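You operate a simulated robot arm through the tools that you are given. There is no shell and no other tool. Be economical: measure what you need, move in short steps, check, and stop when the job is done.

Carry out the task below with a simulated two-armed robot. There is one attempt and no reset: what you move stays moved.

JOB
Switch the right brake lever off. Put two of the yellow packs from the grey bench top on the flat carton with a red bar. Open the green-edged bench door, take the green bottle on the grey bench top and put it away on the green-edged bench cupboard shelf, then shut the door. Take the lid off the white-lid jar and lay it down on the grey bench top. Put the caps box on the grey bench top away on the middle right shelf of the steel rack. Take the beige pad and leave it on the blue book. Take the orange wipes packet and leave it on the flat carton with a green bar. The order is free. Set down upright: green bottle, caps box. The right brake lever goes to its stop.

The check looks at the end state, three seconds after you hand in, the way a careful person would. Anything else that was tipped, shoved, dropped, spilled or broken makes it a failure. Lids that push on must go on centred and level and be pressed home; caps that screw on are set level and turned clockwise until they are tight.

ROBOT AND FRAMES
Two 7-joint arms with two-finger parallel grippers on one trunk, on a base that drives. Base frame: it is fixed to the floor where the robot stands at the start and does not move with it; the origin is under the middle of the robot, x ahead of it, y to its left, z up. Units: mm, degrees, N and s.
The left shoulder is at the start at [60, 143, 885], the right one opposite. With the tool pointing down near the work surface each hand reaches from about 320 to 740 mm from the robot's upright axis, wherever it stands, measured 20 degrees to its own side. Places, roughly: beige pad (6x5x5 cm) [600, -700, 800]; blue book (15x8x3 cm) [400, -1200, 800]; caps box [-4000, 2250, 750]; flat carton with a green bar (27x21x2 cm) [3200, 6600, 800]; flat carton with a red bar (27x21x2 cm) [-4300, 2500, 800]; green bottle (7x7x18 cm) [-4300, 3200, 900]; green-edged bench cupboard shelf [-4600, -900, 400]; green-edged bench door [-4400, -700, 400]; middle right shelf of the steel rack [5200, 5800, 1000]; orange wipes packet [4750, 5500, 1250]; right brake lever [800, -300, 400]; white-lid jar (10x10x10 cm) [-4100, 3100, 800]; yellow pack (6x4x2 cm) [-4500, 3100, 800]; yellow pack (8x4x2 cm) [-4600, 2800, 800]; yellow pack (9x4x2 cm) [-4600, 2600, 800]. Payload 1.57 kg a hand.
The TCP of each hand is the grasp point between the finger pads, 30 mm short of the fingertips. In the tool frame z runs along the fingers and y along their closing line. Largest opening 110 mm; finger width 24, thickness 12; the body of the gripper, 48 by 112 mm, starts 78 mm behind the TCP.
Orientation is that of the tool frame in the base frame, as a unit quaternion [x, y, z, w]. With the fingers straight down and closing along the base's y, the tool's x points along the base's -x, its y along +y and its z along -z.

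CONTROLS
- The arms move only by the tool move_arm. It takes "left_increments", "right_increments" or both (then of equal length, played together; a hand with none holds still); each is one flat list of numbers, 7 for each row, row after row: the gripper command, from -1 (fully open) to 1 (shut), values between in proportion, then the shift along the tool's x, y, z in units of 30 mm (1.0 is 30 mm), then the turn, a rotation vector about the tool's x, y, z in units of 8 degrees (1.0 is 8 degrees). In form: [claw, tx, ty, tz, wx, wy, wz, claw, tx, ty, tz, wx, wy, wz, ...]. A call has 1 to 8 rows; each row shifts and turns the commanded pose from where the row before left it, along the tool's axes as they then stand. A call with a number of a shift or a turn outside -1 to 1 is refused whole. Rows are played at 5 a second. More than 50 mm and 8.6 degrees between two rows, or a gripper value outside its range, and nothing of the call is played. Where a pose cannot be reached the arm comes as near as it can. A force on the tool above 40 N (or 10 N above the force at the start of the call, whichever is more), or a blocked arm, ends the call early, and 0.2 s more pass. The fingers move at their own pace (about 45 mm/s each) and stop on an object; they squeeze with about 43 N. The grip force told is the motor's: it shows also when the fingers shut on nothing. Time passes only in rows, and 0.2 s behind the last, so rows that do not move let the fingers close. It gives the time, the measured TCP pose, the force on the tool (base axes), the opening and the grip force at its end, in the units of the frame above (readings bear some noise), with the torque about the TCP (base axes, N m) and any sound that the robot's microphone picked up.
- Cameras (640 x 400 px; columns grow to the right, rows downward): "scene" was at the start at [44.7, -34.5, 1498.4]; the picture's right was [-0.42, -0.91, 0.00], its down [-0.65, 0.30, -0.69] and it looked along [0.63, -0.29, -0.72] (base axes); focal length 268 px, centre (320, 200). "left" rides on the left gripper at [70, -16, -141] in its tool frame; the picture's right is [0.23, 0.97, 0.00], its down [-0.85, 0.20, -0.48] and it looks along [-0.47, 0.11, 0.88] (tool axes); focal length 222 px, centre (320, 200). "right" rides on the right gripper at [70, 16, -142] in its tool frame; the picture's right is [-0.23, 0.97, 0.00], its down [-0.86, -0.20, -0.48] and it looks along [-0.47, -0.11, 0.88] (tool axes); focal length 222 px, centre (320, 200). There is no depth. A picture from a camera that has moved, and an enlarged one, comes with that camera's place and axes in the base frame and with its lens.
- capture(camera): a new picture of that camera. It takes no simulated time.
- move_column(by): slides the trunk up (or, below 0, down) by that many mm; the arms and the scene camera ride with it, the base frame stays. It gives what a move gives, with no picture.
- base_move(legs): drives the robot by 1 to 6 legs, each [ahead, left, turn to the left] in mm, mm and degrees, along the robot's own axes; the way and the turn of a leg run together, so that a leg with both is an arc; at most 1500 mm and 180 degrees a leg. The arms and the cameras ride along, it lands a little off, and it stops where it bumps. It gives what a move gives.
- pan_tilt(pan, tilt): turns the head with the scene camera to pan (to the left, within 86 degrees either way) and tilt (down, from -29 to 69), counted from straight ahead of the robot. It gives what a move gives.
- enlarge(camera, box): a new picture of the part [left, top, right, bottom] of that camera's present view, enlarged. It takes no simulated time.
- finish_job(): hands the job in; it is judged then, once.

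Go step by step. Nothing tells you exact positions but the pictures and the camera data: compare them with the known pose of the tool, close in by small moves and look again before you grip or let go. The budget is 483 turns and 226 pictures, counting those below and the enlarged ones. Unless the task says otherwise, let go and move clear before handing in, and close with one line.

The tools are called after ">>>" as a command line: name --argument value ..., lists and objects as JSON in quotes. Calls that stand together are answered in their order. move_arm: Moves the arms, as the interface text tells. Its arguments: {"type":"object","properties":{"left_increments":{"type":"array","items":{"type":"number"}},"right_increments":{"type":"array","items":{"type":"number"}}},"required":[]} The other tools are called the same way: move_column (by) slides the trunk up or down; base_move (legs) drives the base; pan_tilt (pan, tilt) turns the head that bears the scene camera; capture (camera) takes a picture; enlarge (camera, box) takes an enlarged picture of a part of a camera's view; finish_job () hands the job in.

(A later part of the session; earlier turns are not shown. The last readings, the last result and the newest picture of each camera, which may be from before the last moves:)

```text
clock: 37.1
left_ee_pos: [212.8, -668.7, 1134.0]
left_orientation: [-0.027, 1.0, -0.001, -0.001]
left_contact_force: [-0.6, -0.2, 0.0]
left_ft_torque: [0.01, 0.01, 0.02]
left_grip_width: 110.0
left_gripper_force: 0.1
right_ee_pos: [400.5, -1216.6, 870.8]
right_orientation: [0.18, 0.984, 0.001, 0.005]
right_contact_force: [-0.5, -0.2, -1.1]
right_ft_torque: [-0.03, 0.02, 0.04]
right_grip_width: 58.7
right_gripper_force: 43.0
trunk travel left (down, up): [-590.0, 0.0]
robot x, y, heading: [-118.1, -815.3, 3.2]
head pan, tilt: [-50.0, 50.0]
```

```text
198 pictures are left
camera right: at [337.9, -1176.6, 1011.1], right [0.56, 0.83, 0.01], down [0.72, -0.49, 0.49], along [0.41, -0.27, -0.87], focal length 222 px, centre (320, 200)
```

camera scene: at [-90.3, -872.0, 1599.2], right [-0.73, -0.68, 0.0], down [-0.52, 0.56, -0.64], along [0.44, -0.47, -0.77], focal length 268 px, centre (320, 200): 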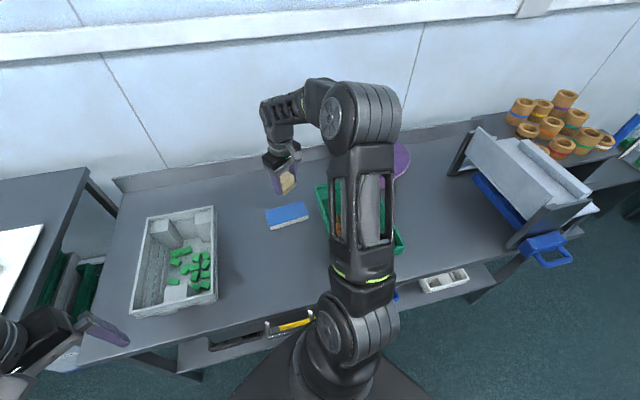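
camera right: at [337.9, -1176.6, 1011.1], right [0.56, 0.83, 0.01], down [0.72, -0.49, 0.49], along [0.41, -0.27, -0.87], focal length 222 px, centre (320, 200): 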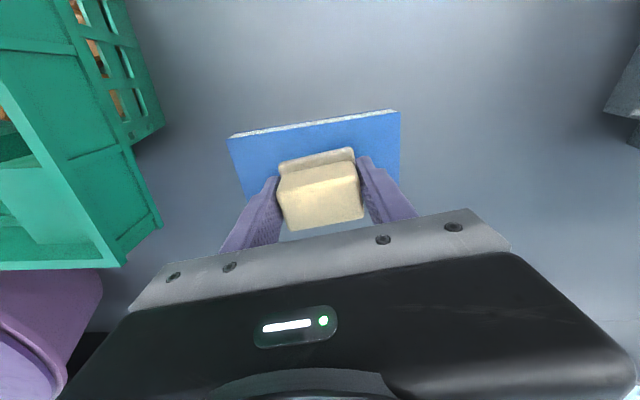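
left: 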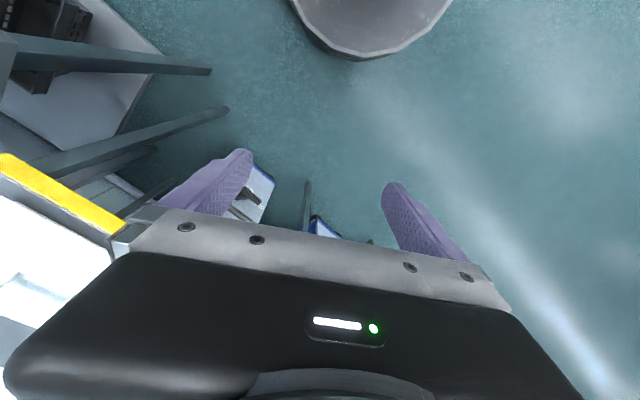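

Pad is centred over the book. I lower the last millimetres and let go, then rise.

>>> move_arm --right_increments '[1, 0, 0, 0.13, 0, 0, 0, 1, 0, 0, 0.08, 0, 0, 0, 0.2, 0, 0, 0, 0, 0, 0, -0.4, 0, 0, 0, 0, 0, 0, -0.4, 0, 0, 0, 0, 0, 0]'

>>> move_arm --right_increments '[-0.4, 0, 0, -0.7, 0, 0, 0, -0.4, 0, 0, -1, 0, 0, 0, -0.4, 0, 0, -1, 0, 0, 0, -0.4, 0, 0, -1, 0, 0, 0]'

>>> capture --camera "right"

```text
clock: 38.3
left_ee_pos: [212.9, -667.9, 1133.4]
left_orientation: [-0.027, 1.0, 0.0, 0.0]
left_contact_force: [0.6, 0.1, -0.2]
left_ft_torque: [-0.02, 0.05, -0.02]
left_grip_width: 109.7
left_gripper_force: 0.0
right_ee_pos: [399.6, -1216.4, 862.3]
right_orientation: [0.18, 0.984, 0.001, 0.006]
right_contact_force: [-0.6, -1.0, -0.2]
right_ft_torque: [-0.03, 0.0, 0.01]
right_grip_width: 76.8
right_gripper_force: 0.0
trunk travel left (down, up): [-590.0, 0.0]
robot x, y, heading: [-111.6, -813.7, 3.0]
head pan, tilt: [-50.0, 50.0]
```

```text
clock: 39.3
left_ee_pos: [213.8, -666.6, 1133.7]
left_orientation: [-0.028, 1.0, -0.001, 0.0]
left_contact_force: [0.1, 0.3, -0.2]
left_ft_torque: [0.0, 0.04, 0.0]
left_grip_width: 109.8
left_gripper_force: 0.1
right_ee_pos: [398.2, -1217.4, 975.5]
right_orientation: [0.179, 0.984, 0.001, 0.006]
right_contact_force: [0.3, -0.7, 0.5]
right_ft_torque: [-0.02, 0.01, 0.03]
right_grip_width: 77.1
right_gripper_force: 0.0
trunk travel left (down, up): [-590.0, 0.0]
robot x, y, heading: [-116.3, -811.1, 3.3]
head pan, tilt: [-50.0, 50.0]
```

```text
197 pictures are left
camera right: at [336.1, -1176.6, 1116.1], right [0.56, 0.83, 0.01], down [0.72, -0.49, 0.49], along [0.41, -0.27, -0.87], focal length 222 px, centre (320, 200)
```

right: 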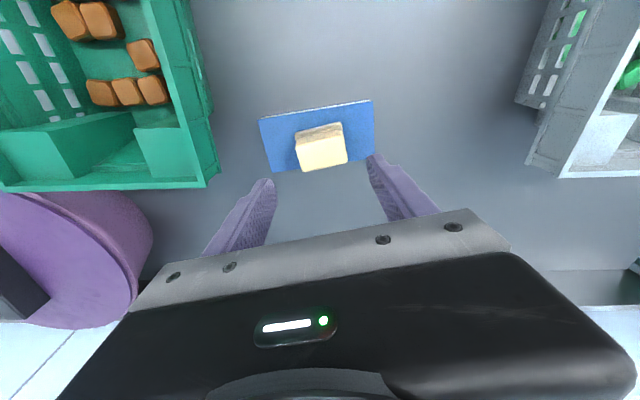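

Pad done. I retract the right hand and drive toward the brake lever for a closer look.

>>> move_arm --right_increments '[-0.4, 0.3, 0, -1, 0, 0, -1, -0.4, 0.5, 0, -1, 0, 0, -1, -0.4, 1, 0, 0, 0, 0, -1, -0.4, 1, 0, 0, 0, 0, 0, -0.4, 1, 0, 0, 0, 0, 0, -0.4, 1, 0, 0, 0, 0, 0]'

>>> base_move --legs '[[0, 520, -3], [150, 0, 0]]'

>>> pan_tilt --pan 0 --tilt 45

>>> capture --camera "scene"

```text
clock: 40.7
left_ee_pos: [212.4, -669.1, 1134.4]
left_orientation: [-0.027, 1.0, -0.001, 0.0]
left_contact_force: [0.1, -0.9, 0.8]
left_ft_torque: [0.02, -0.02, 0.02]
left_grip_width: 110.1
left_gripper_force: 0.1
right_ee_pos: [252.7, -1212.8, 1033.8]
right_orientation: [-0.029, 1.0, 0.001, 0.006]
right_contact_force: [-0.7, 0.3, -0.5]
right_ft_torque: [0.0, -0.01, 0.02]
right_grip_width: 76.8
right_gripper_force: 0.1
trunk travel left (down, up): [-590.0, 0.0]
robot x, y, heading: [-117.0, -819.3, 3.3]
head pan, tilt: [-50.0, 50.0]
```

```text
clock: 44.8
left_ee_pos: [352.2, -150.5, 1133.5]
left_orientation: [-0.003, 1.0, 0.0, -0.001]
left_contact_force: [0.5, -0.2, -0.1]
left_ft_torque: [0.01, 0.02, -0.03]
left_grip_width: 110.1
left_gripper_force: 0.0
right_ee_pos: [367.8, -695.3, 1034.3]
right_orientation: [-0.005, 1.0, 0.0, 0.005]
right_contact_force: [0.6, 0.3, -0.6]
right_ft_torque: [-0.02, 0.03, -0.03]
right_grip_width: 77.0
right_gripper_force: 0.0
trunk travel left (down, up): [-590.0, 0.0]
robot x, y, heading: [16.5, -280.5, 0.3]
head pan, tilt: [-50.0, 50.0]
```

```text
clock: 46.0
left_ee_pos: [350.9, -150.3, 1133.6]
left_orientation: [-0.003, 1.0, -0.001, 0.0]
left_contact_force: [-0.2, -0.5, 0.6]
left_ft_torque: [-0.01, 0.01, 0.01]
left_grip_width: 110.1
left_gripper_force: 0.1
right_ee_pos: [367.5, -696.0, 1033.9]
right_orientation: [-0.005, 1.0, 0.0, 0.005]
right_contact_force: [0.6, -0.2, -1.0]
right_ft_torque: [-0.01, 0.03, 0.01]
right_grip_width: 77.3
right_gripper_force: 0.1
trunk travel left (down, up): [-590.0, 0.0]
robot x, y, heading: [14.4, -277.9, 0.5]
head pan, tilt: [0.0, 45.0]
```

```text
196 pictures are left
camera scene: at [68.7, -280.7, 1606.1], right [0.01, -1.0, 0.0], down [-0.71, 0.0, -0.71], along [0.71, 0.0, -0.71], focal length 268 px, centre (320, 200)
```

scene: 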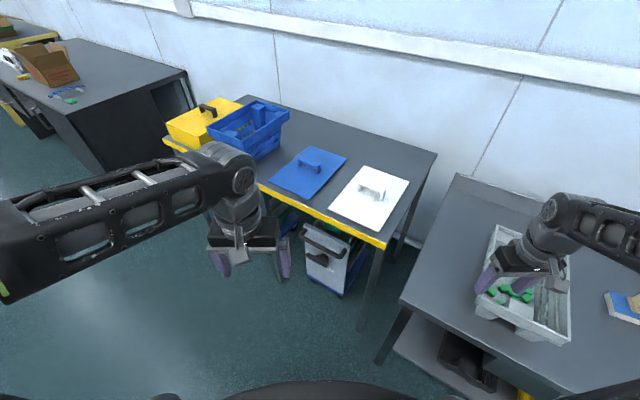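

The table faces robot heading about -33°. I drive in front of the right caddy, facing it, for a close look.

>>> base_move --legs '[[206, 398, 0], [0, 0, -33]]'

>>> pan_tilt --pan 0 --tilt 50

>>> capture --camera "scene"

```text
clock: 50.3
left_ee_pos: [571.1, 51.9, 1133.8]
left_orientation: [0.279, 0.96, -0.001, 0.0]
left_contact_force: [0.0, 0.3, 0.5]
left_ft_torque: [-0.05, 0.03, -0.01]
left_grip_width: 110.1
left_gripper_force: 0.1
right_ee_pos: [288.4, -414.9, 1033.3]
right_orientation: [0.277, 0.961, -0.001, 0.005]
right_contact_force: [-0.6, -0.8, -1.3]
right_ft_torque: [0.03, -0.02, -0.03]
right_grip_width: 76.9
right_gripper_force: 0.0
trunk travel left (down, up): [-590.0, 0.0]
robot x, y, heading: [221.1, 125.5, -32.3]
head pan, tilt: [0.0, 45.0]
```

```text
clock: 50.9
left_ee_pos: [571.0, 51.6, 1134.3]
left_orientation: [0.28, 0.96, 0.0, 0.0]
left_contact_force: [-1.2, -0.1, 0.2]
left_ft_torque: [0.01, -0.01, 0.01]
left_grip_width: 110.1
left_gripper_force: 0.1
right_ee_pos: [288.0, -413.9, 1033.8]
right_orientation: [0.277, 0.961, -0.001, 0.006]
right_contact_force: [-0.4, 0.6, 0.1]
right_ft_torque: [-0.01, 0.01, 0.02]
right_grip_width: 77.0
right_gripper_force: 0.0
trunk travel left (down, up): [-590.0, 0.0]
robot x, y, heading: [218.1, 127.1, -32.4]
head pan, tilt: [0.0, 50.0]
```

```text
195 pictures are left
camera scene: at [259.8, 98.8, 1599.3], right [-0.54, -0.84, 0.0], down [-0.65, 0.41, -0.64], along [0.54, -0.34, -0.77], focal length 268 px, centre (320, 200)
```

scene: 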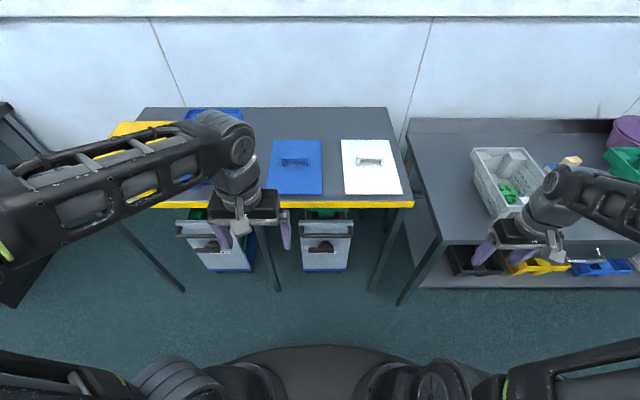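

>>> enlarge --camera "scene" --box '[160, 190, 400, 290]'

```text
2.67 times, centred on (280, 240) of scene
camera zoom: at [259.8, 98.8, 1599.3], right [-0.54, -0.84, 0.0], down [-0.65, 0.41, -0.64], along [0.54, -0.34, -0.77], focal length 715 px, centre (427, 93)
```

zoom: 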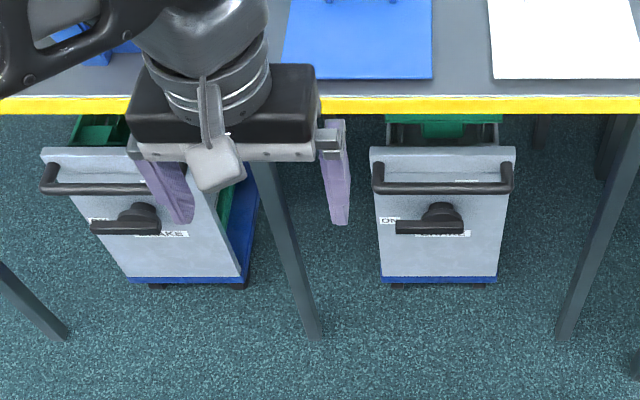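

"ON" is at the left where the lever points now; another label is above the hub. I lower the trunk to see it better.

>>> move_column --by -450

>>> pan_tilt --pan 0 --tilt 40

>>> capture --camera "scene"

>>> enlarge --camera "scene" --box '[220, 120, 420, 245]'

```text
refused: -450 is not a number from -400 to 400
```

```text
clock: 51.7
left_ee_pos: [570.9, 51.8, 1135.1]
left_orientation: [0.28, 0.96, 0.0, 0.0]
left_contact_force: [0.5, 0.1, -0.4]
left_ft_torque: [0.02, -0.02, 0.0]
left_grip_width: 109.8
left_gripper_force: 0.0
right_ee_pos: [289.1, -414.1, 1033.3]
right_orientation: [0.278, 0.961, -0.001, 0.005]
right_contact_force: [-0.5, -0.3, 0.5]
right_ft_torque: [-0.01, -0.01, 0.0]
right_grip_width: 77.0
right_gripper_force: 0.0
trunk travel left (down, up): [-590.0, 0.0]
robot x, y, heading: [220.9, 123.1, -32.3]
head pan, tilt: [0.0, 40.0]
```

```text
193 pictures are left
camera scene: at [266.5, 94.5, 1613.4], right [-0.54, -0.84, 0.0], down [-0.54, 0.34, -0.77], along [0.65, -0.41, -0.64], focal length 268 px, centre (320, 200)
```

scene: 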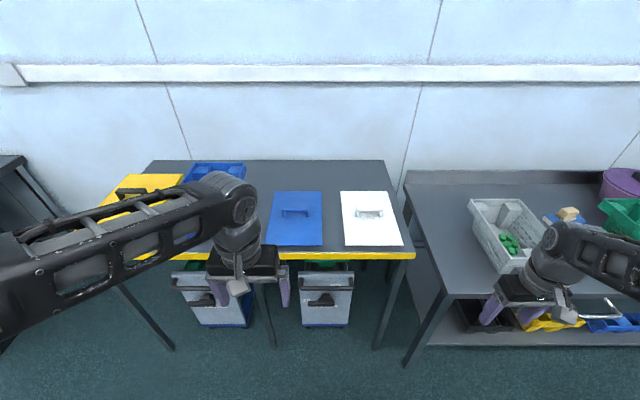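

```text
3.20 times, centred on (320, 182) of scene
camera zoom: at [266.5, 94.5, 1613.4], right [-0.54, -0.84, 0.0], down [-0.54, 0.34, -0.77], along [0.65, -0.41, -0.64], focal length 858 px, centre (320, 256)
```

zoom: 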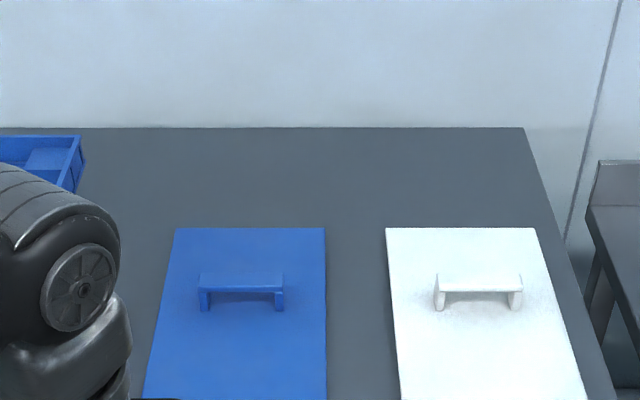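

>>> move_column --by -400

>>> enlarge --camera "scene" --box '[240, 150, 400, 250]'

>>> capture --camera "scene"

```text
clock: 55.5
left_ee_pos: [570.9, 51.9, 733.4]
left_orientation: [0.279, 0.96, -0.001, 0.0]
left_contact_force: [0.5, 0.3, 0.3]
left_ft_torque: [0.0, -0.05, -0.01]
left_grip_width: 110.0
left_gripper_force: 0.0
right_ee_pos: [288.2, -413.3, 634.7]
right_orientation: [0.277, 0.961, -0.002, 0.005]
right_contact_force: [0.6, 0.5, -0.4]
right_ft_torque: [-0.01, -0.01, 0.02]
right_grip_width: 76.8
right_gripper_force: 0.0
trunk travel left (down, up): [-190.0, 400.0]
robot x, y, heading: [220.1, 125.5, -32.3]
head pan, tilt: [0.0, 40.0]
```

```text
4.00 times, centred on (320, 200) of scene
camera zoom: at [266.5, 94.5, 1213.4], right [-0.54, -0.84, 0.0], down [-0.54, 0.34, -0.77], along [0.65, -0.41, -0.64], focal length 1073 px, centre (320, 200)
```

zoom: 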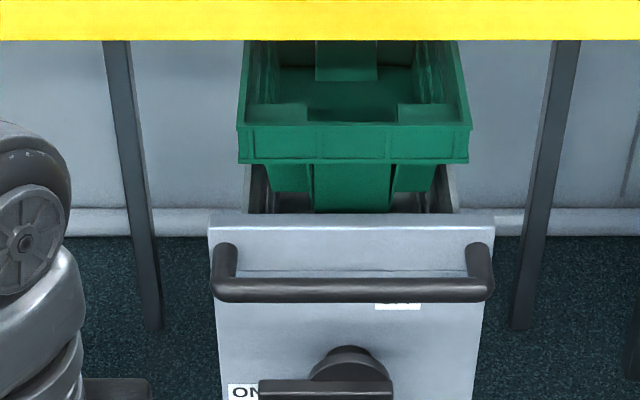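

```text
190 pictures are left
camera scene: at [266.5, 94.5, 1213.4], right [-0.54, -0.84, 0.0], down [-0.54, 0.34, -0.77], along [0.65, -0.41, -0.64], focal length 268 px, centre (320, 200)
```

scene: 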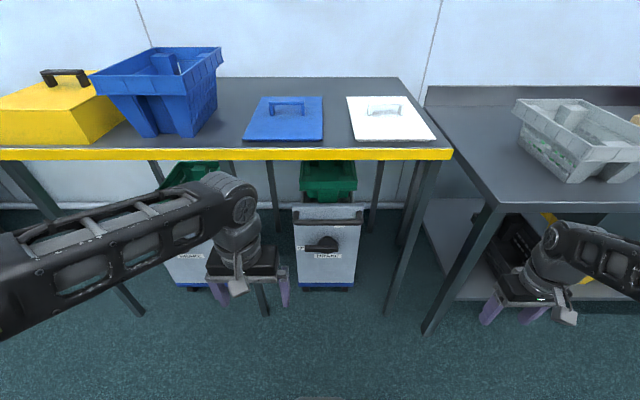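

The "OFF" label sits above the hub behind the push bar, so the lever swings clockwise from left to upward. I shift base right a bit, lower further, and bring the left hand forward to then point it horizontally.

>>> base_move --legs '[[0, -135, 0]]'

>>> move_arm --left_increments '[1, -0.9, -0.2, 0, 0, 0, 0, 1, -0.9, -0.2, 0, 0, 0, 0, 1, -0.9, -0.2, 0, 0, 0, 0, 1, -0.9, -0.2, 0, 0, 0, 0, 1, -0.9, -0.2, 0, 0, 0, 0]'

>>> move_arm --left_increments '[1, 0, 0, 0, 0, -1, 0, 1, 0, 0, 0, 0, -1, 0, 1, 0, 0, 0, 0, -1, 0, 1, 0, 0, 0, 0, -1, 0, 1, 0, 0, 0, 0, -1, 0, 1, 0, 0, 0, 0, -1, 0, 1, 0, 0, 0, 0, -1, 0, 1, 0, 0, 0, 0, -1, 0]'

>>> capture --camera "scene"

```text
clock: 56.8
left_ee_pos: [499.8, -61.5, 733.9]
left_orientation: [0.28, 0.96, 0.0, 0.001]
left_contact_force: [-0.7, 0.2, -0.1]
left_ft_torque: [0.01, 0.02, 0.0]
left_grip_width: 110.0
left_gripper_force: 0.0
right_ee_pos: [214.1, -528.4, 633.2]
right_orientation: [0.278, 0.961, -0.001, 0.005]
right_contact_force: [-1.0, 0.6, 0.9]
right_ft_torque: [0.0, -0.02, 0.01]
right_grip_width: 77.0
right_gripper_force: 0.1
trunk travel left (down, up): [-190.0, 400.0]
robot x, y, heading: [142.6, 7.5, -32.7]
head pan, tilt: [0.0, 40.0]
```

```text
clock: 58.0
left_ee_pos: [596.4, -158.7, 734.6]
left_orientation: [0.28, 0.96, 0.0, 0.0]
left_contact_force: [-0.5, 0.7, -0.3]
left_ft_torque: [0.0, 0.0, -0.01]
left_grip_width: 3.9
left_gripper_force: 0.0
right_ee_pos: [215.0, -528.1, 634.3]
right_orientation: [0.278, 0.961, -0.002, 0.005]
right_contact_force: [1.1, -0.3, 0.6]
right_ft_torque: [-0.03, -0.02, 0.0]
right_grip_width: 77.0
right_gripper_force: 0.0
trunk travel left (down, up): [-190.0, 400.0]
robot x, y, heading: [145.1, 10.9, -32.4]
head pan, tilt: [0.0, 40.0]
```

```text
clock: 59.8
left_ee_pos: [602.3, -171.8, 740.5]
left_orientation: [0.239, 0.814, -0.149, 0.508]
left_contact_force: [-0.4, -0.1, -0.1]
left_ft_torque: [0.02, 0.01, -0.01]
left_grip_width: 0.2
left_gripper_force: 21.1
left hand out of reach, approached as far as the arm can: row 8
right_ee_pos: [216.5, -527.5, 633.3]
right_orientation: [0.278, 0.96, -0.002, 0.006]
right_contact_force: [0.1, 0.9, 0.0]
right_ft_torque: [0.01, 0.0, 0.0]
right_grip_width: 76.9
right_gripper_force: 0.0
trunk travel left (down, up): [-190.0, 400.0]
robot x, y, heading: [146.5, 11.3, -32.3]
head pan, tilt: [0.0, 40.0]
```

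```text
189 pictures are left
camera scene: at [194.6, -18.7, 1213.4], right [-0.54, -0.84, 0.0], down [-0.54, 0.35, -0.77], along [0.65, -0.41, -0.64], focal length 268 px, centre (320, 200)
```

scene: 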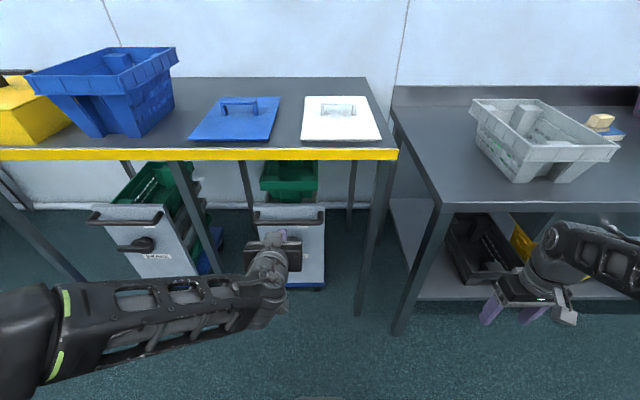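

The tool is pitched ~62°. I lower the trunk fully and finish the pitch, then look through the left wrist camera.

>>> move_column --by -170

>>> move_arm --left_increments '[1, 0, 0, 0, 0, -1, 0, 1, 0, 0, 0, 0, -1, 0, 1, 0, 0, 0, 0, -1, 0, 1, 0, 0, 0, 0, -0.4, 0]'

>>> capture --camera "left"

>>> capture --camera "scene"

```text
clock: 61.7
left_ee_pos: [603.6, -172.3, 571.2]
left_orientation: [0.237, 0.815, -0.148, 0.508]
left_contact_force: [0.0, 0.3, 0.3]
left_ft_torque: [-0.02, 0.01, -0.02]
left_grip_width: 0.0
left_gripper_force: 21.3
right_ee_pos: [214.6, -526.8, 464.3]
right_orientation: [0.278, 0.961, -0.002, 0.006]
right_contact_force: [-0.4, -0.1, 0.0]
right_ft_torque: [0.0, 0.0, 0.02]
right_grip_width: 76.9
right_gripper_force: 0.0
trunk travel left (down, up): [-20.0, 570.0]
robot x, y, heading: [147.3, 12.7, -32.6]
head pan, tilt: [0.0, 40.0]
```

```text
clock: 62.7
left_ee_pos: [623.9, -211.3, 581.9]
left_orientation: [0.195, 0.672, -0.199, 0.686]
left_contact_force: [0.2, -0.5, 0.0]
left_ft_torque: [0.02, 0.02, 0.02]
left_grip_width: 0.0
left_gripper_force: 21.1
left hand out of reach, approached as far as the arm can: row 1, 2, 3
right_ee_pos: [215.2, -528.3, 464.1]
right_orientation: [0.278, 0.961, -0.002, 0.005]
right_contact_force: [1.8, 0.3, -0.4]
right_ft_torque: [0.02, -0.01, -0.05]
right_grip_width: 76.8
right_gripper_force: 0.1
trunk travel left (down, up): [-20.0, 570.0]
robot x, y, heading: [150.2, 11.1, -32.7]
head pan, tilt: [0.0, 40.0]
```

```text
188 pictures are left
camera left: at [496.5, -149.2, 509.7], right [0.53, 0.82, -0.23], down [-0.31, 0.43, 0.85], along [0.79, -0.37, 0.48], focal length 222 px, centre (320, 200)
```

left: 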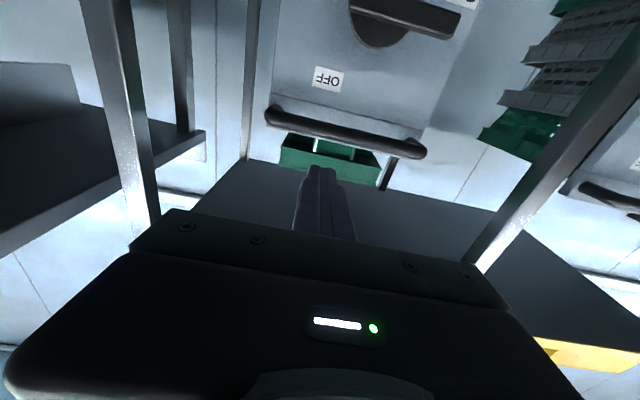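

```text
187 pictures are left
camera scene: at [194.5, -18.6, 1043.4], right [-0.54, -0.84, 0.0], down [-0.54, 0.35, -0.77], along [0.65, -0.41, -0.64], focal length 268 px, centre (320, 200)
```

scene: 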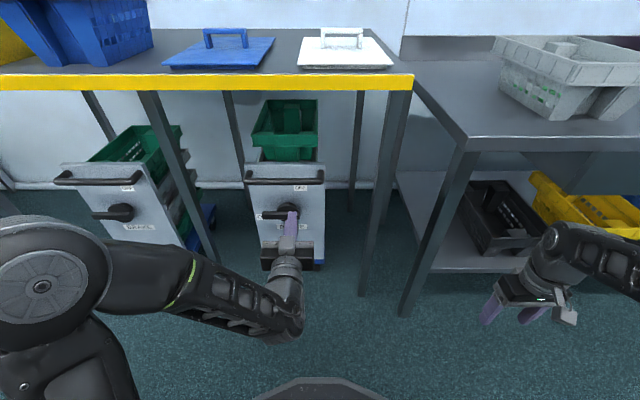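

From both views the hub is about 193 mm ahead of, 41 mm left of and 143 mm below the TCP; the bar reaches ~85 mm to the left, and "OFF" is up-right. I go below the bar, still in front.

>>> move_arm --left_increments '[1, 1, 0.45, 0, 0, 0, 0, 1, 1, 0.45, 0, 0, 0, 0, 1, 1, 0.45, 0, 0, 0, 0, 1, 1, 0.45, 0, 0, 0, 0, 1, 1, 0.45, 0, 0, 0, 0, 1, 1, 0.45, 0, 0, 0, 0, 1, 0.7, 0.33, 0, 0, 0, 0]'

>>> capture --camera "left"

>>> enlarge --camera "scene" --box '[200, 140, 360, 240]'

```text
clock: 64.3
left_ee_pos: [708.6, -214.0, 487.5]
left_orientation: [0.195, 0.676, -0.195, 0.683]
left_contact_force: [0.4, -0.8, 0.4]
left_ft_torque: [0.01, 0.02, -0.02]
left_grip_width: 0.0
left_gripper_force: 21.6
left hand out of reach, approached as far as the arm can: row 1, 2, 3, 4, 5, 6, 7
right_ee_pos: [215.9, -527.2, 463.7]
right_orientation: [0.278, 0.96, -0.002, 0.004]
right_contact_force: [0.1, -0.9, -0.6]
right_ft_torque: [0.03, -0.01, 0.0]
right_grip_width: 76.8
right_gripper_force: 0.0
trunk travel left (down, up): [-20.0, 570.0]
robot x, y, heading: [149.6, 12.2, -32.6]
head pan, tilt: [0.0, 40.0]
```

```text
186 pictures are left
camera left: at [581.2, -151.9, 416.4], right [0.52, 0.83, -0.22], down [-0.31, 0.42, 0.85], along [0.8, -0.37, 0.48], focal length 222 px, centre (320, 200)
```

left: 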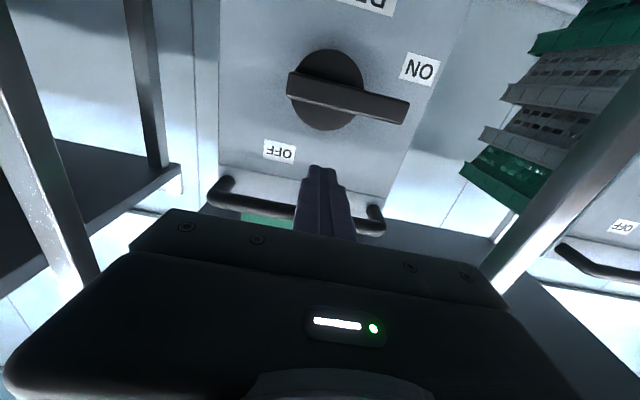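

```text
4.00 times, centred on (280, 190) of scene
camera zoom: at [194.5, -18.7, 1043.4], right [-0.54, -0.84, 0.0], down [-0.54, 0.35, -0.77], along [0.65, -0.41, -0.64], focal length 1073 px, centre (480, 240)
```

zoom: 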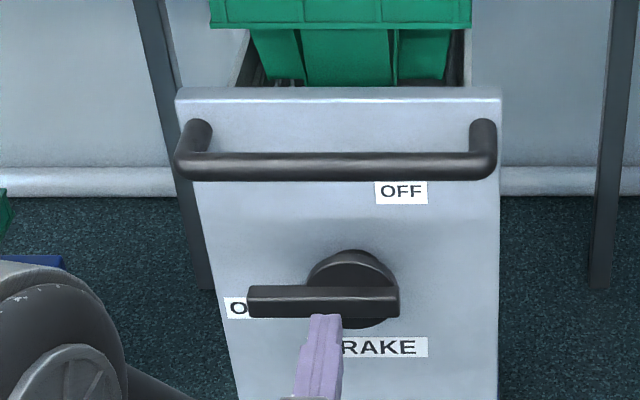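

Now clear: ON at left, OFF above; the bar tip is at about z 430, ~90 mm long. The hand resists going lower level, so I pull back, pitch the fingers ~25° downward and go lower.

>>> move_arm --left_increments '[1, 0, 0.5, -0.5, 0, 1, 0, 1, 0, 0.5, -0.5, 0, 1, 0, 1, 0, 0.5, 0, 0, 1, 0]'

>>> move_arm --left_increments '[1, 0.9, 0.2, 0.4, 0, 0, 0, 1, 0.9, 0.2, 0.4, 0, 0, 0, 1, 0.9, 0, 0.4, 0, 0, 0]'

```text
clock: 65.1
left_ee_pos: [706.5, -165.1, 480.3]
left_orientation: [0.234, 0.8, -0.154, 0.53]
left_contact_force: [-0.5, 0.2, 0.4]
left_ft_torque: [-0.01, 0.0, 0.02]
left_grip_width: 0.0
left_gripper_force: 21.2
left hand out of reach, approached as far as the arm can: row 2
right_ee_pos: [215.2, -527.5, 464.4]
right_orientation: [0.278, 0.961, -0.002, 0.004]
right_contact_force: [-0.3, 0.1, 1.0]
right_ft_torque: [0.03, 0.0, -0.01]
right_grip_width: 77.1
right_gripper_force: 0.0
trunk travel left (down, up): [-20.0, 570.0]
robot x, y, heading: [144.0, 10.7, -32.6]
head pan, tilt: [0.0, 40.0]
```

```text
clock: 65.9
left_ee_pos: [712.0, -158.1, 422.2]
left_orientation: [0.233, 0.801, -0.153, 0.53]
left_contact_force: [-0.1, 0.5, 0.4]
left_ft_torque: [-0.01, 0.04, 0.0]
left_grip_width: 0.0
left_gripper_force: 21.2
left hand out of reach, approached as far as the arm can: row 2, 3
right_ee_pos: [215.7, -526.2, 464.1]
right_orientation: [0.278, 0.961, -0.003, 0.006]
right_contact_force: [1.0, -0.2, 0.4]
right_ft_torque: [-0.04, 0.01, -0.01]
right_grip_width: 77.1
right_gripper_force: 0.0
trunk travel left (down, up): [-20.0, 570.0]
robot x, y, heading: [146.9, 10.3, -32.6]
head pan, tilt: [0.0, 40.0]
```

I use the trunk (−18) and base (+120 ahead, 8 left) to bring the fingertips under the bar.

>>> move_column --by -18

>>> base_move --legs '[[110, 8, 0]]'

>>> capture --camera "left"

>>> enlarge --camera "scene" --box '[200, 180, 360, 280]'

```text
clock: 66.6
left_ee_pos: [711.3, -158.2, 403.9]
left_orientation: [0.233, 0.801, -0.152, 0.53]
left_contact_force: [0.0, 0.6, -0.6]
left_ft_torque: [0.02, -0.01, -0.01]
left_grip_width: 0.0
left_gripper_force: 21.7
right_ee_pos: [215.5, -527.8, 445.7]
right_orientation: [0.279, 0.96, -0.001, 0.005]
right_contact_force: [0.1, -0.4, 0.8]
right_ft_torque: [-0.01, 0.0, 0.0]
right_grip_width: 77.0
right_gripper_force: 0.1
trunk travel left (down, up): [-2.0, 588.0]
robot x, y, heading: [143.1, 11.1, -32.1]
head pan, tilt: [0.0, 40.0]
```

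```text
clock: 67.8
left_ee_pos: [806.0, -210.9, 403.9]
left_orientation: [0.233, 0.801, -0.153, 0.53]
left_contact_force: [0.6, -0.7, 0.5]
left_ft_torque: [0.03, -0.01, 0.02]
left_grip_width: 0.0
left_gripper_force: 21.3
right_ee_pos: [310.1, -579.7, 446.2]
right_orientation: [0.279, 0.96, -0.002, 0.006]
right_contact_force: [-0.2, -1.0, 0.4]
right_ft_torque: [0.0, 0.02, -0.02]
right_grip_width: 76.9
right_gripper_force: 0.0
trunk travel left (down, up): [-2.0, 588.0]
robot x, y, heading: [243.3, -43.1, -32.7]
head pan, tilt: [0.0, 40.0]
```

```text
184 pictures are left
camera left: at [665.5, -140.0, 395.6], right [0.45, 0.87, -0.21], down [0.02, 0.22, 0.97], along [0.89, -0.44, 0.08], focal length 222 px, centre (320, 200)
```

left: 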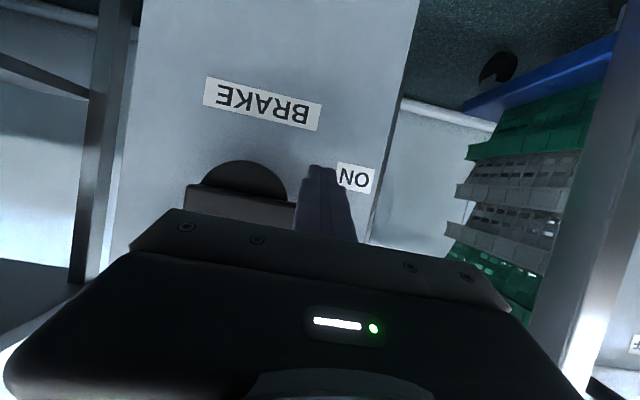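

```text
4.00 times, centred on (280, 230) of scene
camera zoom: at [291.1, -70.9, 1025.4], right [-0.54, -0.84, 0.0], down [-0.54, 0.35, -0.77], along [0.65, -0.41, -0.64], focal length 1073 px, centre (480, 80)
```

zoom: 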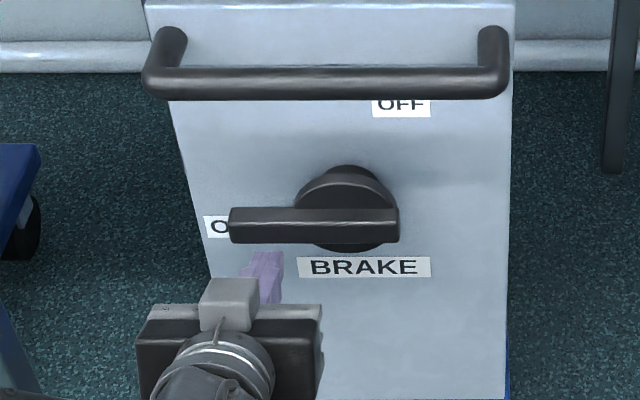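

The fingers are under the bar. I move 18 mm further in, then push up with the trunk.

>>> base_move --legs '[[18, 0, 0]]'

>>> move_column --by 50

>>> enlarge --camera "scene" --box '[200, 180, 360, 280]'

```text
clock: 68.5
left_ee_pos: [821.2, -220.2, 402.4]
left_orientation: [0.234, 0.801, -0.154, 0.529]
left_contact_force: [0.0, 0.7, -0.2]
left_ft_torque: [-0.02, -0.03, -0.01]
left_grip_width: 0.2
left_gripper_force: 21.1
right_ee_pos: [326.8, -588.5, 445.3]
right_orientation: [0.28, 0.96, -0.002, 0.005]
right_contact_force: [0.4, 0.3, 0.2]
right_ft_torque: [-0.03, -0.02, 0.01]
right_grip_width: 77.0
right_gripper_force: 0.1
trunk travel left (down, up): [-2.0, 588.0]
robot x, y, heading: [257.6, -50.9, -32.5]
head pan, tilt: [0.0, 40.0]
```

```text
clock: 69.5
left_ee_pos: [821.2, -222.3, 454.0]
left_orientation: [0.233, 0.801, -0.153, 0.53]
left_contact_force: [0.6, -0.1, 0.2]
left_ft_torque: [-0.02, 0.0, 0.04]
left_grip_width: 0.4
left_gripper_force: 21.5
right_ee_pos: [326.5, -589.4, 494.5]
right_orientation: [0.278, 0.96, -0.001, 0.005]
right_contact_force: [0.3, -0.7, 0.2]
right_ft_torque: [0.01, 0.02, -0.01]
right_grip_width: 77.1
right_gripper_force: 0.2
trunk travel left (down, up): [-52.0, 538.0]
robot x, y, heading: [256.2, -47.9, -32.5]
head pan, tilt: [0.0, 40.0]
```

```text
4.00 times, centred on (280, 230) of scene
camera zoom: at [306.2, -80.6, 1075.4], right [-0.54, -0.84, 0.0], down [-0.54, 0.35, -0.77], along [0.65, -0.41, -0.64], focal length 1073 px, centre (480, 80)
```

zoom: 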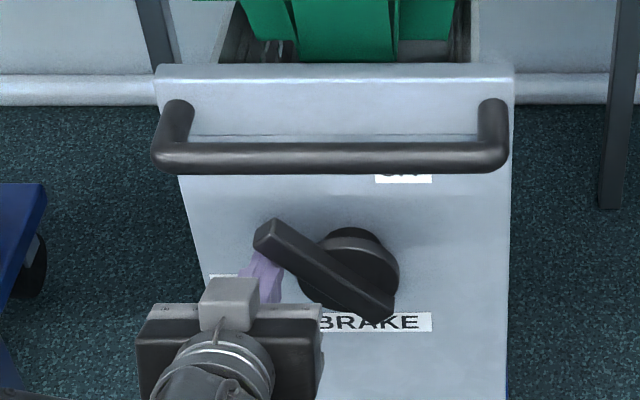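

The lever is turning (about 40°). I continue in an arc: base right and trunk up.

>>> move_column --by 20

>>> base_move --legs '[[0, -25, 0]]'

>>> move_column --by 12

>>> base_move --legs '[[0, -20, 0]]'

>>> enlarge --camera "scene" --box '[200, 180, 360, 280]'

```text
clock: 70.1
left_ee_pos: [822.2, -222.3, 474.6]
left_orientation: [0.233, 0.801, -0.153, 0.53]
left_contact_force: [1.5, -1.0, 0.2]
left_ft_torque: [-0.06, 0.0, 0.02]
left_grip_width: 0.0
left_gripper_force: 22.0
right_ee_pos: [325.9, -590.2, 516.5]
right_orientation: [0.279, 0.96, -0.001, 0.005]
right_contact_force: [0.1, 0.2, -0.1]
right_ft_torque: [0.04, 0.0, -0.01]
right_grip_width: 76.9
right_gripper_force: 0.1
trunk travel left (down, up): [-72.0, 518.0]
robot x, y, heading: [260.7, -51.8, -32.7]
head pan, tilt: [0.0, 40.0]
```

```text
clock: 70.9
left_ee_pos: [812.1, -239.1, 475.1]
left_orientation: [0.23, 0.8, -0.151, 0.533]
left_contact_force: [3.0, 24.9, 18.8]
left_ft_torque: [0.15, -0.33, 0.43]
left_grip_width: 0.0
left_gripper_force: 21.3
right_ee_pos: [312.9, -609.7, 517.3]
right_orientation: [0.278, 0.961, -0.003, 0.006]
right_contact_force: [0.2, -1.0, -0.5]
right_ft_torque: [0.03, 0.01, -0.01]
right_grip_width: 77.0
right_gripper_force: 0.1
trunk travel left (down, up): [-72.0, 518.0]
robot x, y, heading: [242.9, -76.4, -32.3]
head pan, tilt: [0.0, 40.0]
```

```text
clock: 71.5
left_ee_pos: [812.0, -239.1, 485.7]
left_orientation: [0.23, 0.801, -0.15, 0.532]
left_contact_force: [0.2, 0.3, 0.1]
left_ft_torque: [-0.03, 0.02, 0.03]
left_grip_width: 0.2
left_gripper_force: 21.6
right_ee_pos: [314.3, -609.9, 527.4]
right_orientation: [0.279, 0.96, -0.002, 0.005]
right_contact_force: [0.1, -0.6, -0.8]
right_ft_torque: [0.0, 0.02, -0.02]
right_grip_width: 77.1
right_gripper_force: 0.1
trunk travel left (down, up): [-84.0, 506.0]
robot x, y, heading: [241.3, -71.4, -32.4]
head pan, tilt: [0.0, 40.0]
```

```text
clock: 72.3
left_ee_pos: [803.2, -253.1, 488.2]
left_orientation: [0.228, 0.801, -0.148, 0.534]
left_contact_force: [5.6, 16.2, 8.7]
left_ft_torque: [-0.09, -0.09, 0.09]
left_grip_width: 0.0
left_gripper_force: 21.4
right_ee_pos: [304.8, -625.3, 528.3]
right_orientation: [0.278, 0.96, -0.002, 0.006]
right_contact_force: [0.1, 0.9, -0.1]
right_ft_torque: [-0.02, -0.01, -0.01]
right_grip_width: 77.2
right_gripper_force: 0.0
trunk travel left (down, up): [-84.0, 506.0]
robot x, y, heading: [233.9, -88.6, -32.5]
head pan, tilt: [0.0, 40.0]
```

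```text
4.00 times, centred on (280, 230) of scene
camera zoom: at [282.2, -116.3, 1107.6], right [-0.54, -0.84, 0.0], down [-0.54, 0.34, -0.77], along [0.65, -0.41, -0.64], focal length 1073 px, centre (480, 80)
```

zoom: 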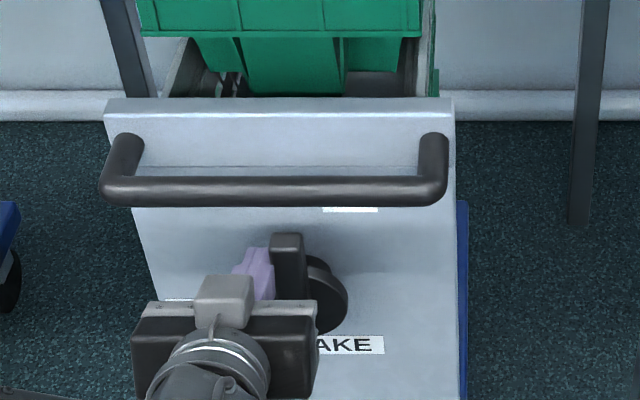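

Lever is about vertical. I push a little more right to confirm the stop.

>>> base_move --legs '[[0, -14, 0]]'

>>> enlarge --camera "scene" --box '[200, 180, 360, 280]'

```text
clock: 73.2
left_ee_pos: [804.5, -253.3, 487.1]
left_orientation: [0.22, 0.802, -0.138, 0.539]
left_contact_force: [-3.7, 4.3, 4.4]
left_ft_torque: [-0.14, 0.04, -0.08]
left_grip_width: 0.3
left_gripper_force: 21.5
right_ee_pos: [298.9, -634.2, 528.2]
right_orientation: [0.276, 0.961, -0.001, 0.004]
right_contact_force: [-0.8, -0.5, 0.6]
right_ft_torque: [0.01, 0.04, -0.01]
right_grip_width: 77.0
right_gripper_force: 0.1
trunk travel left (down, up): [-84.0, 506.0]
robot x, y, heading: [228.6, -96.4, -32.5]
head pan, tilt: [0.0, 40.0]
stopped in leg 1: the force on the tool passed its limit at 47 N (the readings are from after the stop); the commanded pose is now the measured one
```

```text
4.00 times, centred on (280, 230) of scene
camera zoom: at [275.8, -125.9, 1107.4], right [-0.53, -0.85, 0.0], down [-0.54, 0.34, -0.77], along [0.65, -0.41, -0.64], focal length 1073 px, centre (480, 80)
```

zoom: 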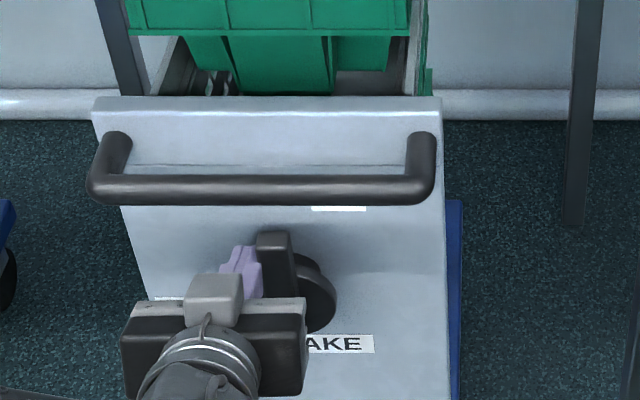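

It hit the stop (47 N). I back off left and away, and check the lever.

>>> base_move --legs '[[0, 25, 0], [-260, 0, 0]]'

>>> capture --camera "scene"

>>> enlarge --camera "scene" --box '[200, 120, 360, 220]'

```text
clock: 75.4
left_ee_pos: [602.8, -98.9, 486.9]
left_orientation: [0.221, 0.802, -0.138, 0.537]
left_contact_force: [0.6, 0.4, 0.2]
left_ft_torque: [0.0, 0.02, -0.01]
left_grip_width: 0.0
left_gripper_force: 21.2
right_ee_pos: [96.8, -478.5, 528.4]
right_orientation: [0.278, 0.96, -0.001, 0.005]
right_contact_force: [-0.4, 0.0, -0.2]
right_ft_torque: [-0.02, 0.01, 0.0]
right_grip_width: 77.0
right_gripper_force: 0.0
trunk travel left (down, up): [-84.0, 506.0]
robot x, y, heading: [27.0, 56.9, -32.2]
head pan, tilt: [0.0, 40.0]
```

```text
179 pictures are left
camera scene: at [75.9, 29.5, 1107.4], right [-0.54, -0.84, 0.0], down [-0.54, 0.34, -0.77], along [0.65, -0.41, -0.64], focal length 268 px, centre (320, 200)
```

scene: 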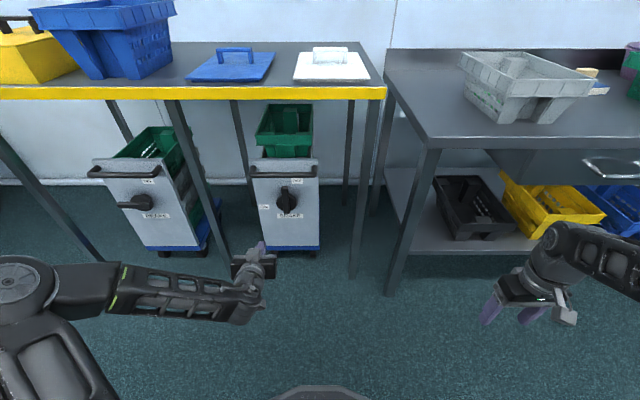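

```text
4.00 times, centred on (280, 170) of scene
camera zoom: at [75.9, 29.5, 1107.4], right [-0.54, -0.84, 0.0], down [-0.54, 0.34, -0.77], along [0.65, -0.41, -0.64], focal length 1073 px, centre (480, 320)
```

zoom: 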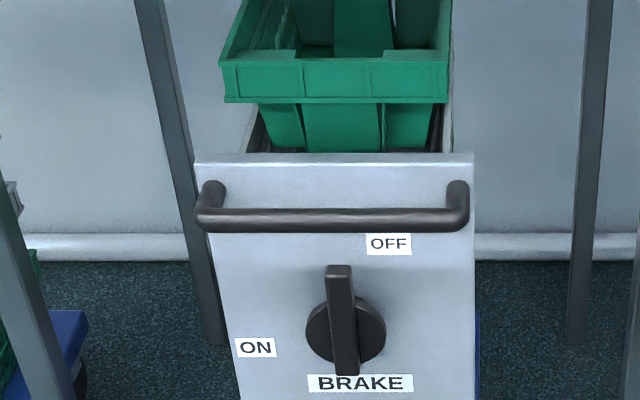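

The lever is at OFF. I raise the trunk and restore the left hand to point down for the drive to the far grey bench.

>>> move_column --by 390

>>> move_arm --left_increments '[0, 0, 0, 0, 0, 1, 0, 0, 0, 0, 0, 0, 1, 0, 0, 0, 0, 0, 0, 1, 0, 0, 0, 0, 0, 0, 1, 0, 0, 0, 0, 0, 0, 1, 0, 0, 0, 0, 0, 0, 1, 0, 0, 0, 0, 0, 0, 1, 0, 0, 0, 0, 0, 0, 1, 0]'

>>> move_arm --left_increments '[0, 1, 0.3, 0, 0, 0.37, 0, 0, 1, 0.3, 0, 0, 0, 0, 0, 1, 0.3, 0, 0, 0, 0, 0, 1, 0.3, 0, 0, 0, 0, 0, 1, 0.3, 0, 0, 0, 0]'

>>> pan_tilt --pan 80 --tilt 20

>>> capture --camera "scene"

```text
clock: 79.2
left_ee_pos: [602.9, -98.8, 879.2]
left_orientation: [0.221, 0.802, -0.138, 0.538]
left_contact_force: [0.0, 0.2, -0.8]
left_ft_torque: [-0.02, -0.01, -0.03]
left_grip_width: 0.0
left_gripper_force: 21.6
right_ee_pos: [97.5, -477.7, 918.1]
right_orientation: [0.278, 0.961, -0.001, 0.005]
right_contact_force: [0.4, 0.5, -0.1]
right_ft_torque: [0.01, -0.02, 0.02]
right_grip_width: 77.3
right_gripper_force: 0.0
trunk travel left (down, up): [-474.0, 116.0]
robot x, y, heading: [28.7, 62.8, -32.4]
head pan, tilt: [0.0, 40.0]
```

```text
clock: 81.0
left_ee_pos: [602.4, -100.0, 877.4]
left_orientation: [0.261, 0.965, -0.001, 0.03]
left_contact_force: [0.0, 0.1, -0.4]
left_ft_torque: [0.03, -0.05, 0.02]
left_grip_width: 55.0
left_gripper_force: 0.1
right_ee_pos: [97.9, -478.2, 917.2]
right_orientation: [0.278, 0.96, -0.002, 0.005]
right_contact_force: [0.3, -0.3, 0.0]
right_ft_torque: [0.01, 0.0, -0.01]
right_grip_width: 77.0
right_gripper_force: 0.1
trunk travel left (down, up): [-474.0, 116.0]
robot x, y, heading: [25.5, 60.3, -32.4]
head pan, tilt: [0.0, 40.0]
```

```text
clock: 82.2
left_ee_pos: [494.7, 14.6, 875.9]
left_orientation: [0.26, 0.966, 0.006, 0.007]
left_contact_force: [0.4, 0.2, 0.1]
left_ft_torque: [0.0, -0.05, 0.01]
left_grip_width: 55.1
left_gripper_force: 0.0
right_ee_pos: [97.6, -478.3, 917.7]
right_orientation: [0.278, 0.961, -0.001, 0.005]
right_contact_force: [0.1, 0.0, -1.0]
right_ft_torque: [-0.02, -0.02, 0.02]
right_grip_width: 76.8
right_gripper_force: 0.1
trunk travel left (down, up): [-474.0, 116.0]
robot x, y, heading: [29.2, 57.5, -32.4]
head pan, tilt: [0.0, 40.0]
```

```text
clock: 83.7
left_ee_pos: [495.9, 15.2, 875.8]
left_orientation: [0.261, 0.965, 0.007, 0.007]
left_contact_force: [0.0, 0.0, 0.1]
left_ft_torque: [-0.02, -0.02, 0.01]
left_grip_width: 55.1
left_gripper_force: 0.2
right_ee_pos: [97.7, -478.7, 918.4]
right_orientation: [0.278, 0.961, -0.001, 0.006]
right_contact_force: [-1.1, 0.7, -0.7]
right_ft_torque: [0.01, 0.0, 0.0]
right_grip_width: 76.9
right_gripper_force: 0.0
trunk travel left (down, up): [-474.0, 116.0]
robot x, y, heading: [28.4, 58.1, -32.5]
head pan, tilt: [80.0, 20.0]
```

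```text
177 pictures are left
camera scene: at [67.0, 143.8, 1528.8], right [0.74, -0.68, 0.0], down [-0.23, -0.25, -0.94], along [0.63, 0.69, -0.34], focal length 268 px, centre (320, 200)
```

scene: 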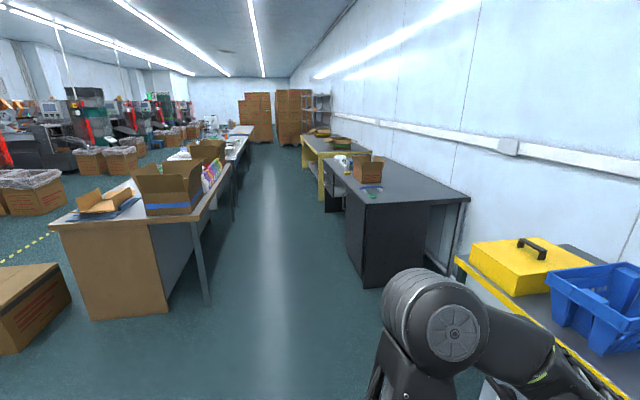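

There's an aisle ahead-left toward the rack. Now I turn to look toward the far grey bench at about [-4300, 2800].

>>> base_move --legs '[[0, 0, 178]]'

>>> pan_tilt --pan 0 --tilt 20

>>> capture --camera "scene"

>>> pan_tilt --pan 70 --tilt 20

>>> capture --camera "scene"

```text
clock: 91.4
left_ee_pos: [-438.7, 114.3, 876.2]
left_orientation: [0.962, -0.272, -0.007, 0.006]
left_contact_force: [-0.3, 0.6, -0.3]
left_ft_torque: [0.02, 0.0, 0.01]
left_grip_width: 54.8
left_gripper_force: 0.0
right_ee_pos: [-30.3, 598.8, 918.0]
right_orientation: [0.957, -0.289, -0.006, -0.001]
right_contact_force: [0.1, -0.5, -0.3]
right_ft_torque: [0.04, 0.02, -0.01]
right_grip_width: 76.8
right_gripper_force: 0.1
trunk travel left (down, up): [-474.0, 116.0]
robot x, y, heading: [25.5, 59.3, 146.1]
head pan, tilt: [80.0, 20.0]
```

```text
clock: 92.9
left_ee_pos: [-440.3, 114.8, 876.9]
left_orientation: [0.962, -0.272, -0.007, 0.006]
left_contact_force: [-0.1, 0.0, -0.4]
left_ft_torque: [0.0, -0.02, -0.02]
left_grip_width: 54.9
left_gripper_force: 0.1
right_ee_pos: [-30.2, 599.3, 918.7]
right_orientation: [0.957, -0.289, -0.005, -0.001]
right_contact_force: [0.2, 0.4, -0.4]
right_ft_torque: [-0.01, -0.01, 0.02]
right_grip_width: 76.9
right_gripper_force: 0.1
trunk travel left (down, up): [-474.0, 116.0]
robot x, y, heading: [26.3, 63.2, 146.2]
head pan, tilt: [0.0, 20.0]
```

```text
176 pictures are left
camera scene: at [-23.2, 94.2, 1528.8], right [0.55, 0.83, 0.0], down [0.28, -0.19, -0.94], along [-0.78, 0.52, -0.34], focal length 268 px, centre (320, 200)
```

scene: 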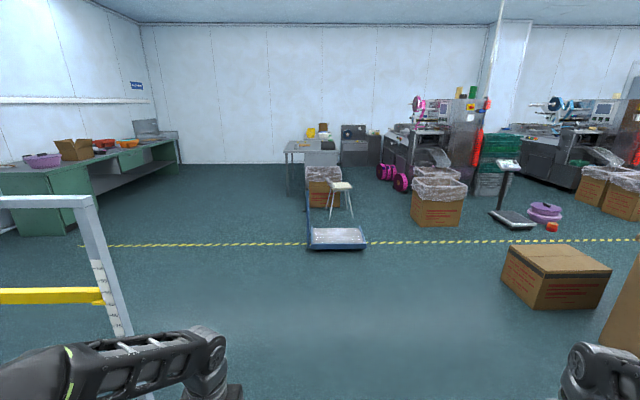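

```text
clock: 94.3
left_ee_pos: [-438.9, 113.8, 876.9]
left_orientation: [0.962, -0.272, -0.006, 0.007]
left_contact_force: [-0.4, -0.4, 0.6]
left_ft_torque: [0.05, -0.01, -0.01]
left_grip_width: 55.0
left_gripper_force: 0.0
right_ee_pos: [-30.1, 598.9, 918.3]
right_orientation: [0.957, -0.289, -0.004, -0.001]
right_contact_force: [-0.7, 0.6, 0.9]
right_ft_torque: [0.02, 0.0, 0.01]
right_grip_width: 77.2
right_gripper_force: 0.0
trunk travel left (down, up): [-474.0, 116.0]
robot x, y, heading: [25.5, 58.6, 146.2]
head pan, tilt: [70.0, 20.0]
```

```text
175 pictures are left
camera scene: at [-20.8, -12.5, 1528.8], right [-0.59, 0.81, 0.0], down [0.28, 0.2, -0.94], along [-0.76, -0.56, -0.34], focal length 268 px, centre (320, 200)
```

scene: 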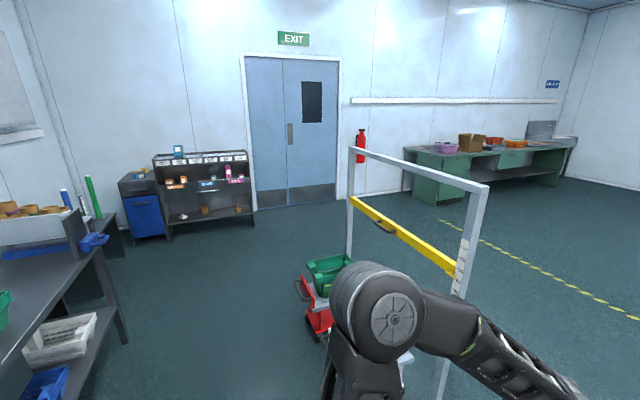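

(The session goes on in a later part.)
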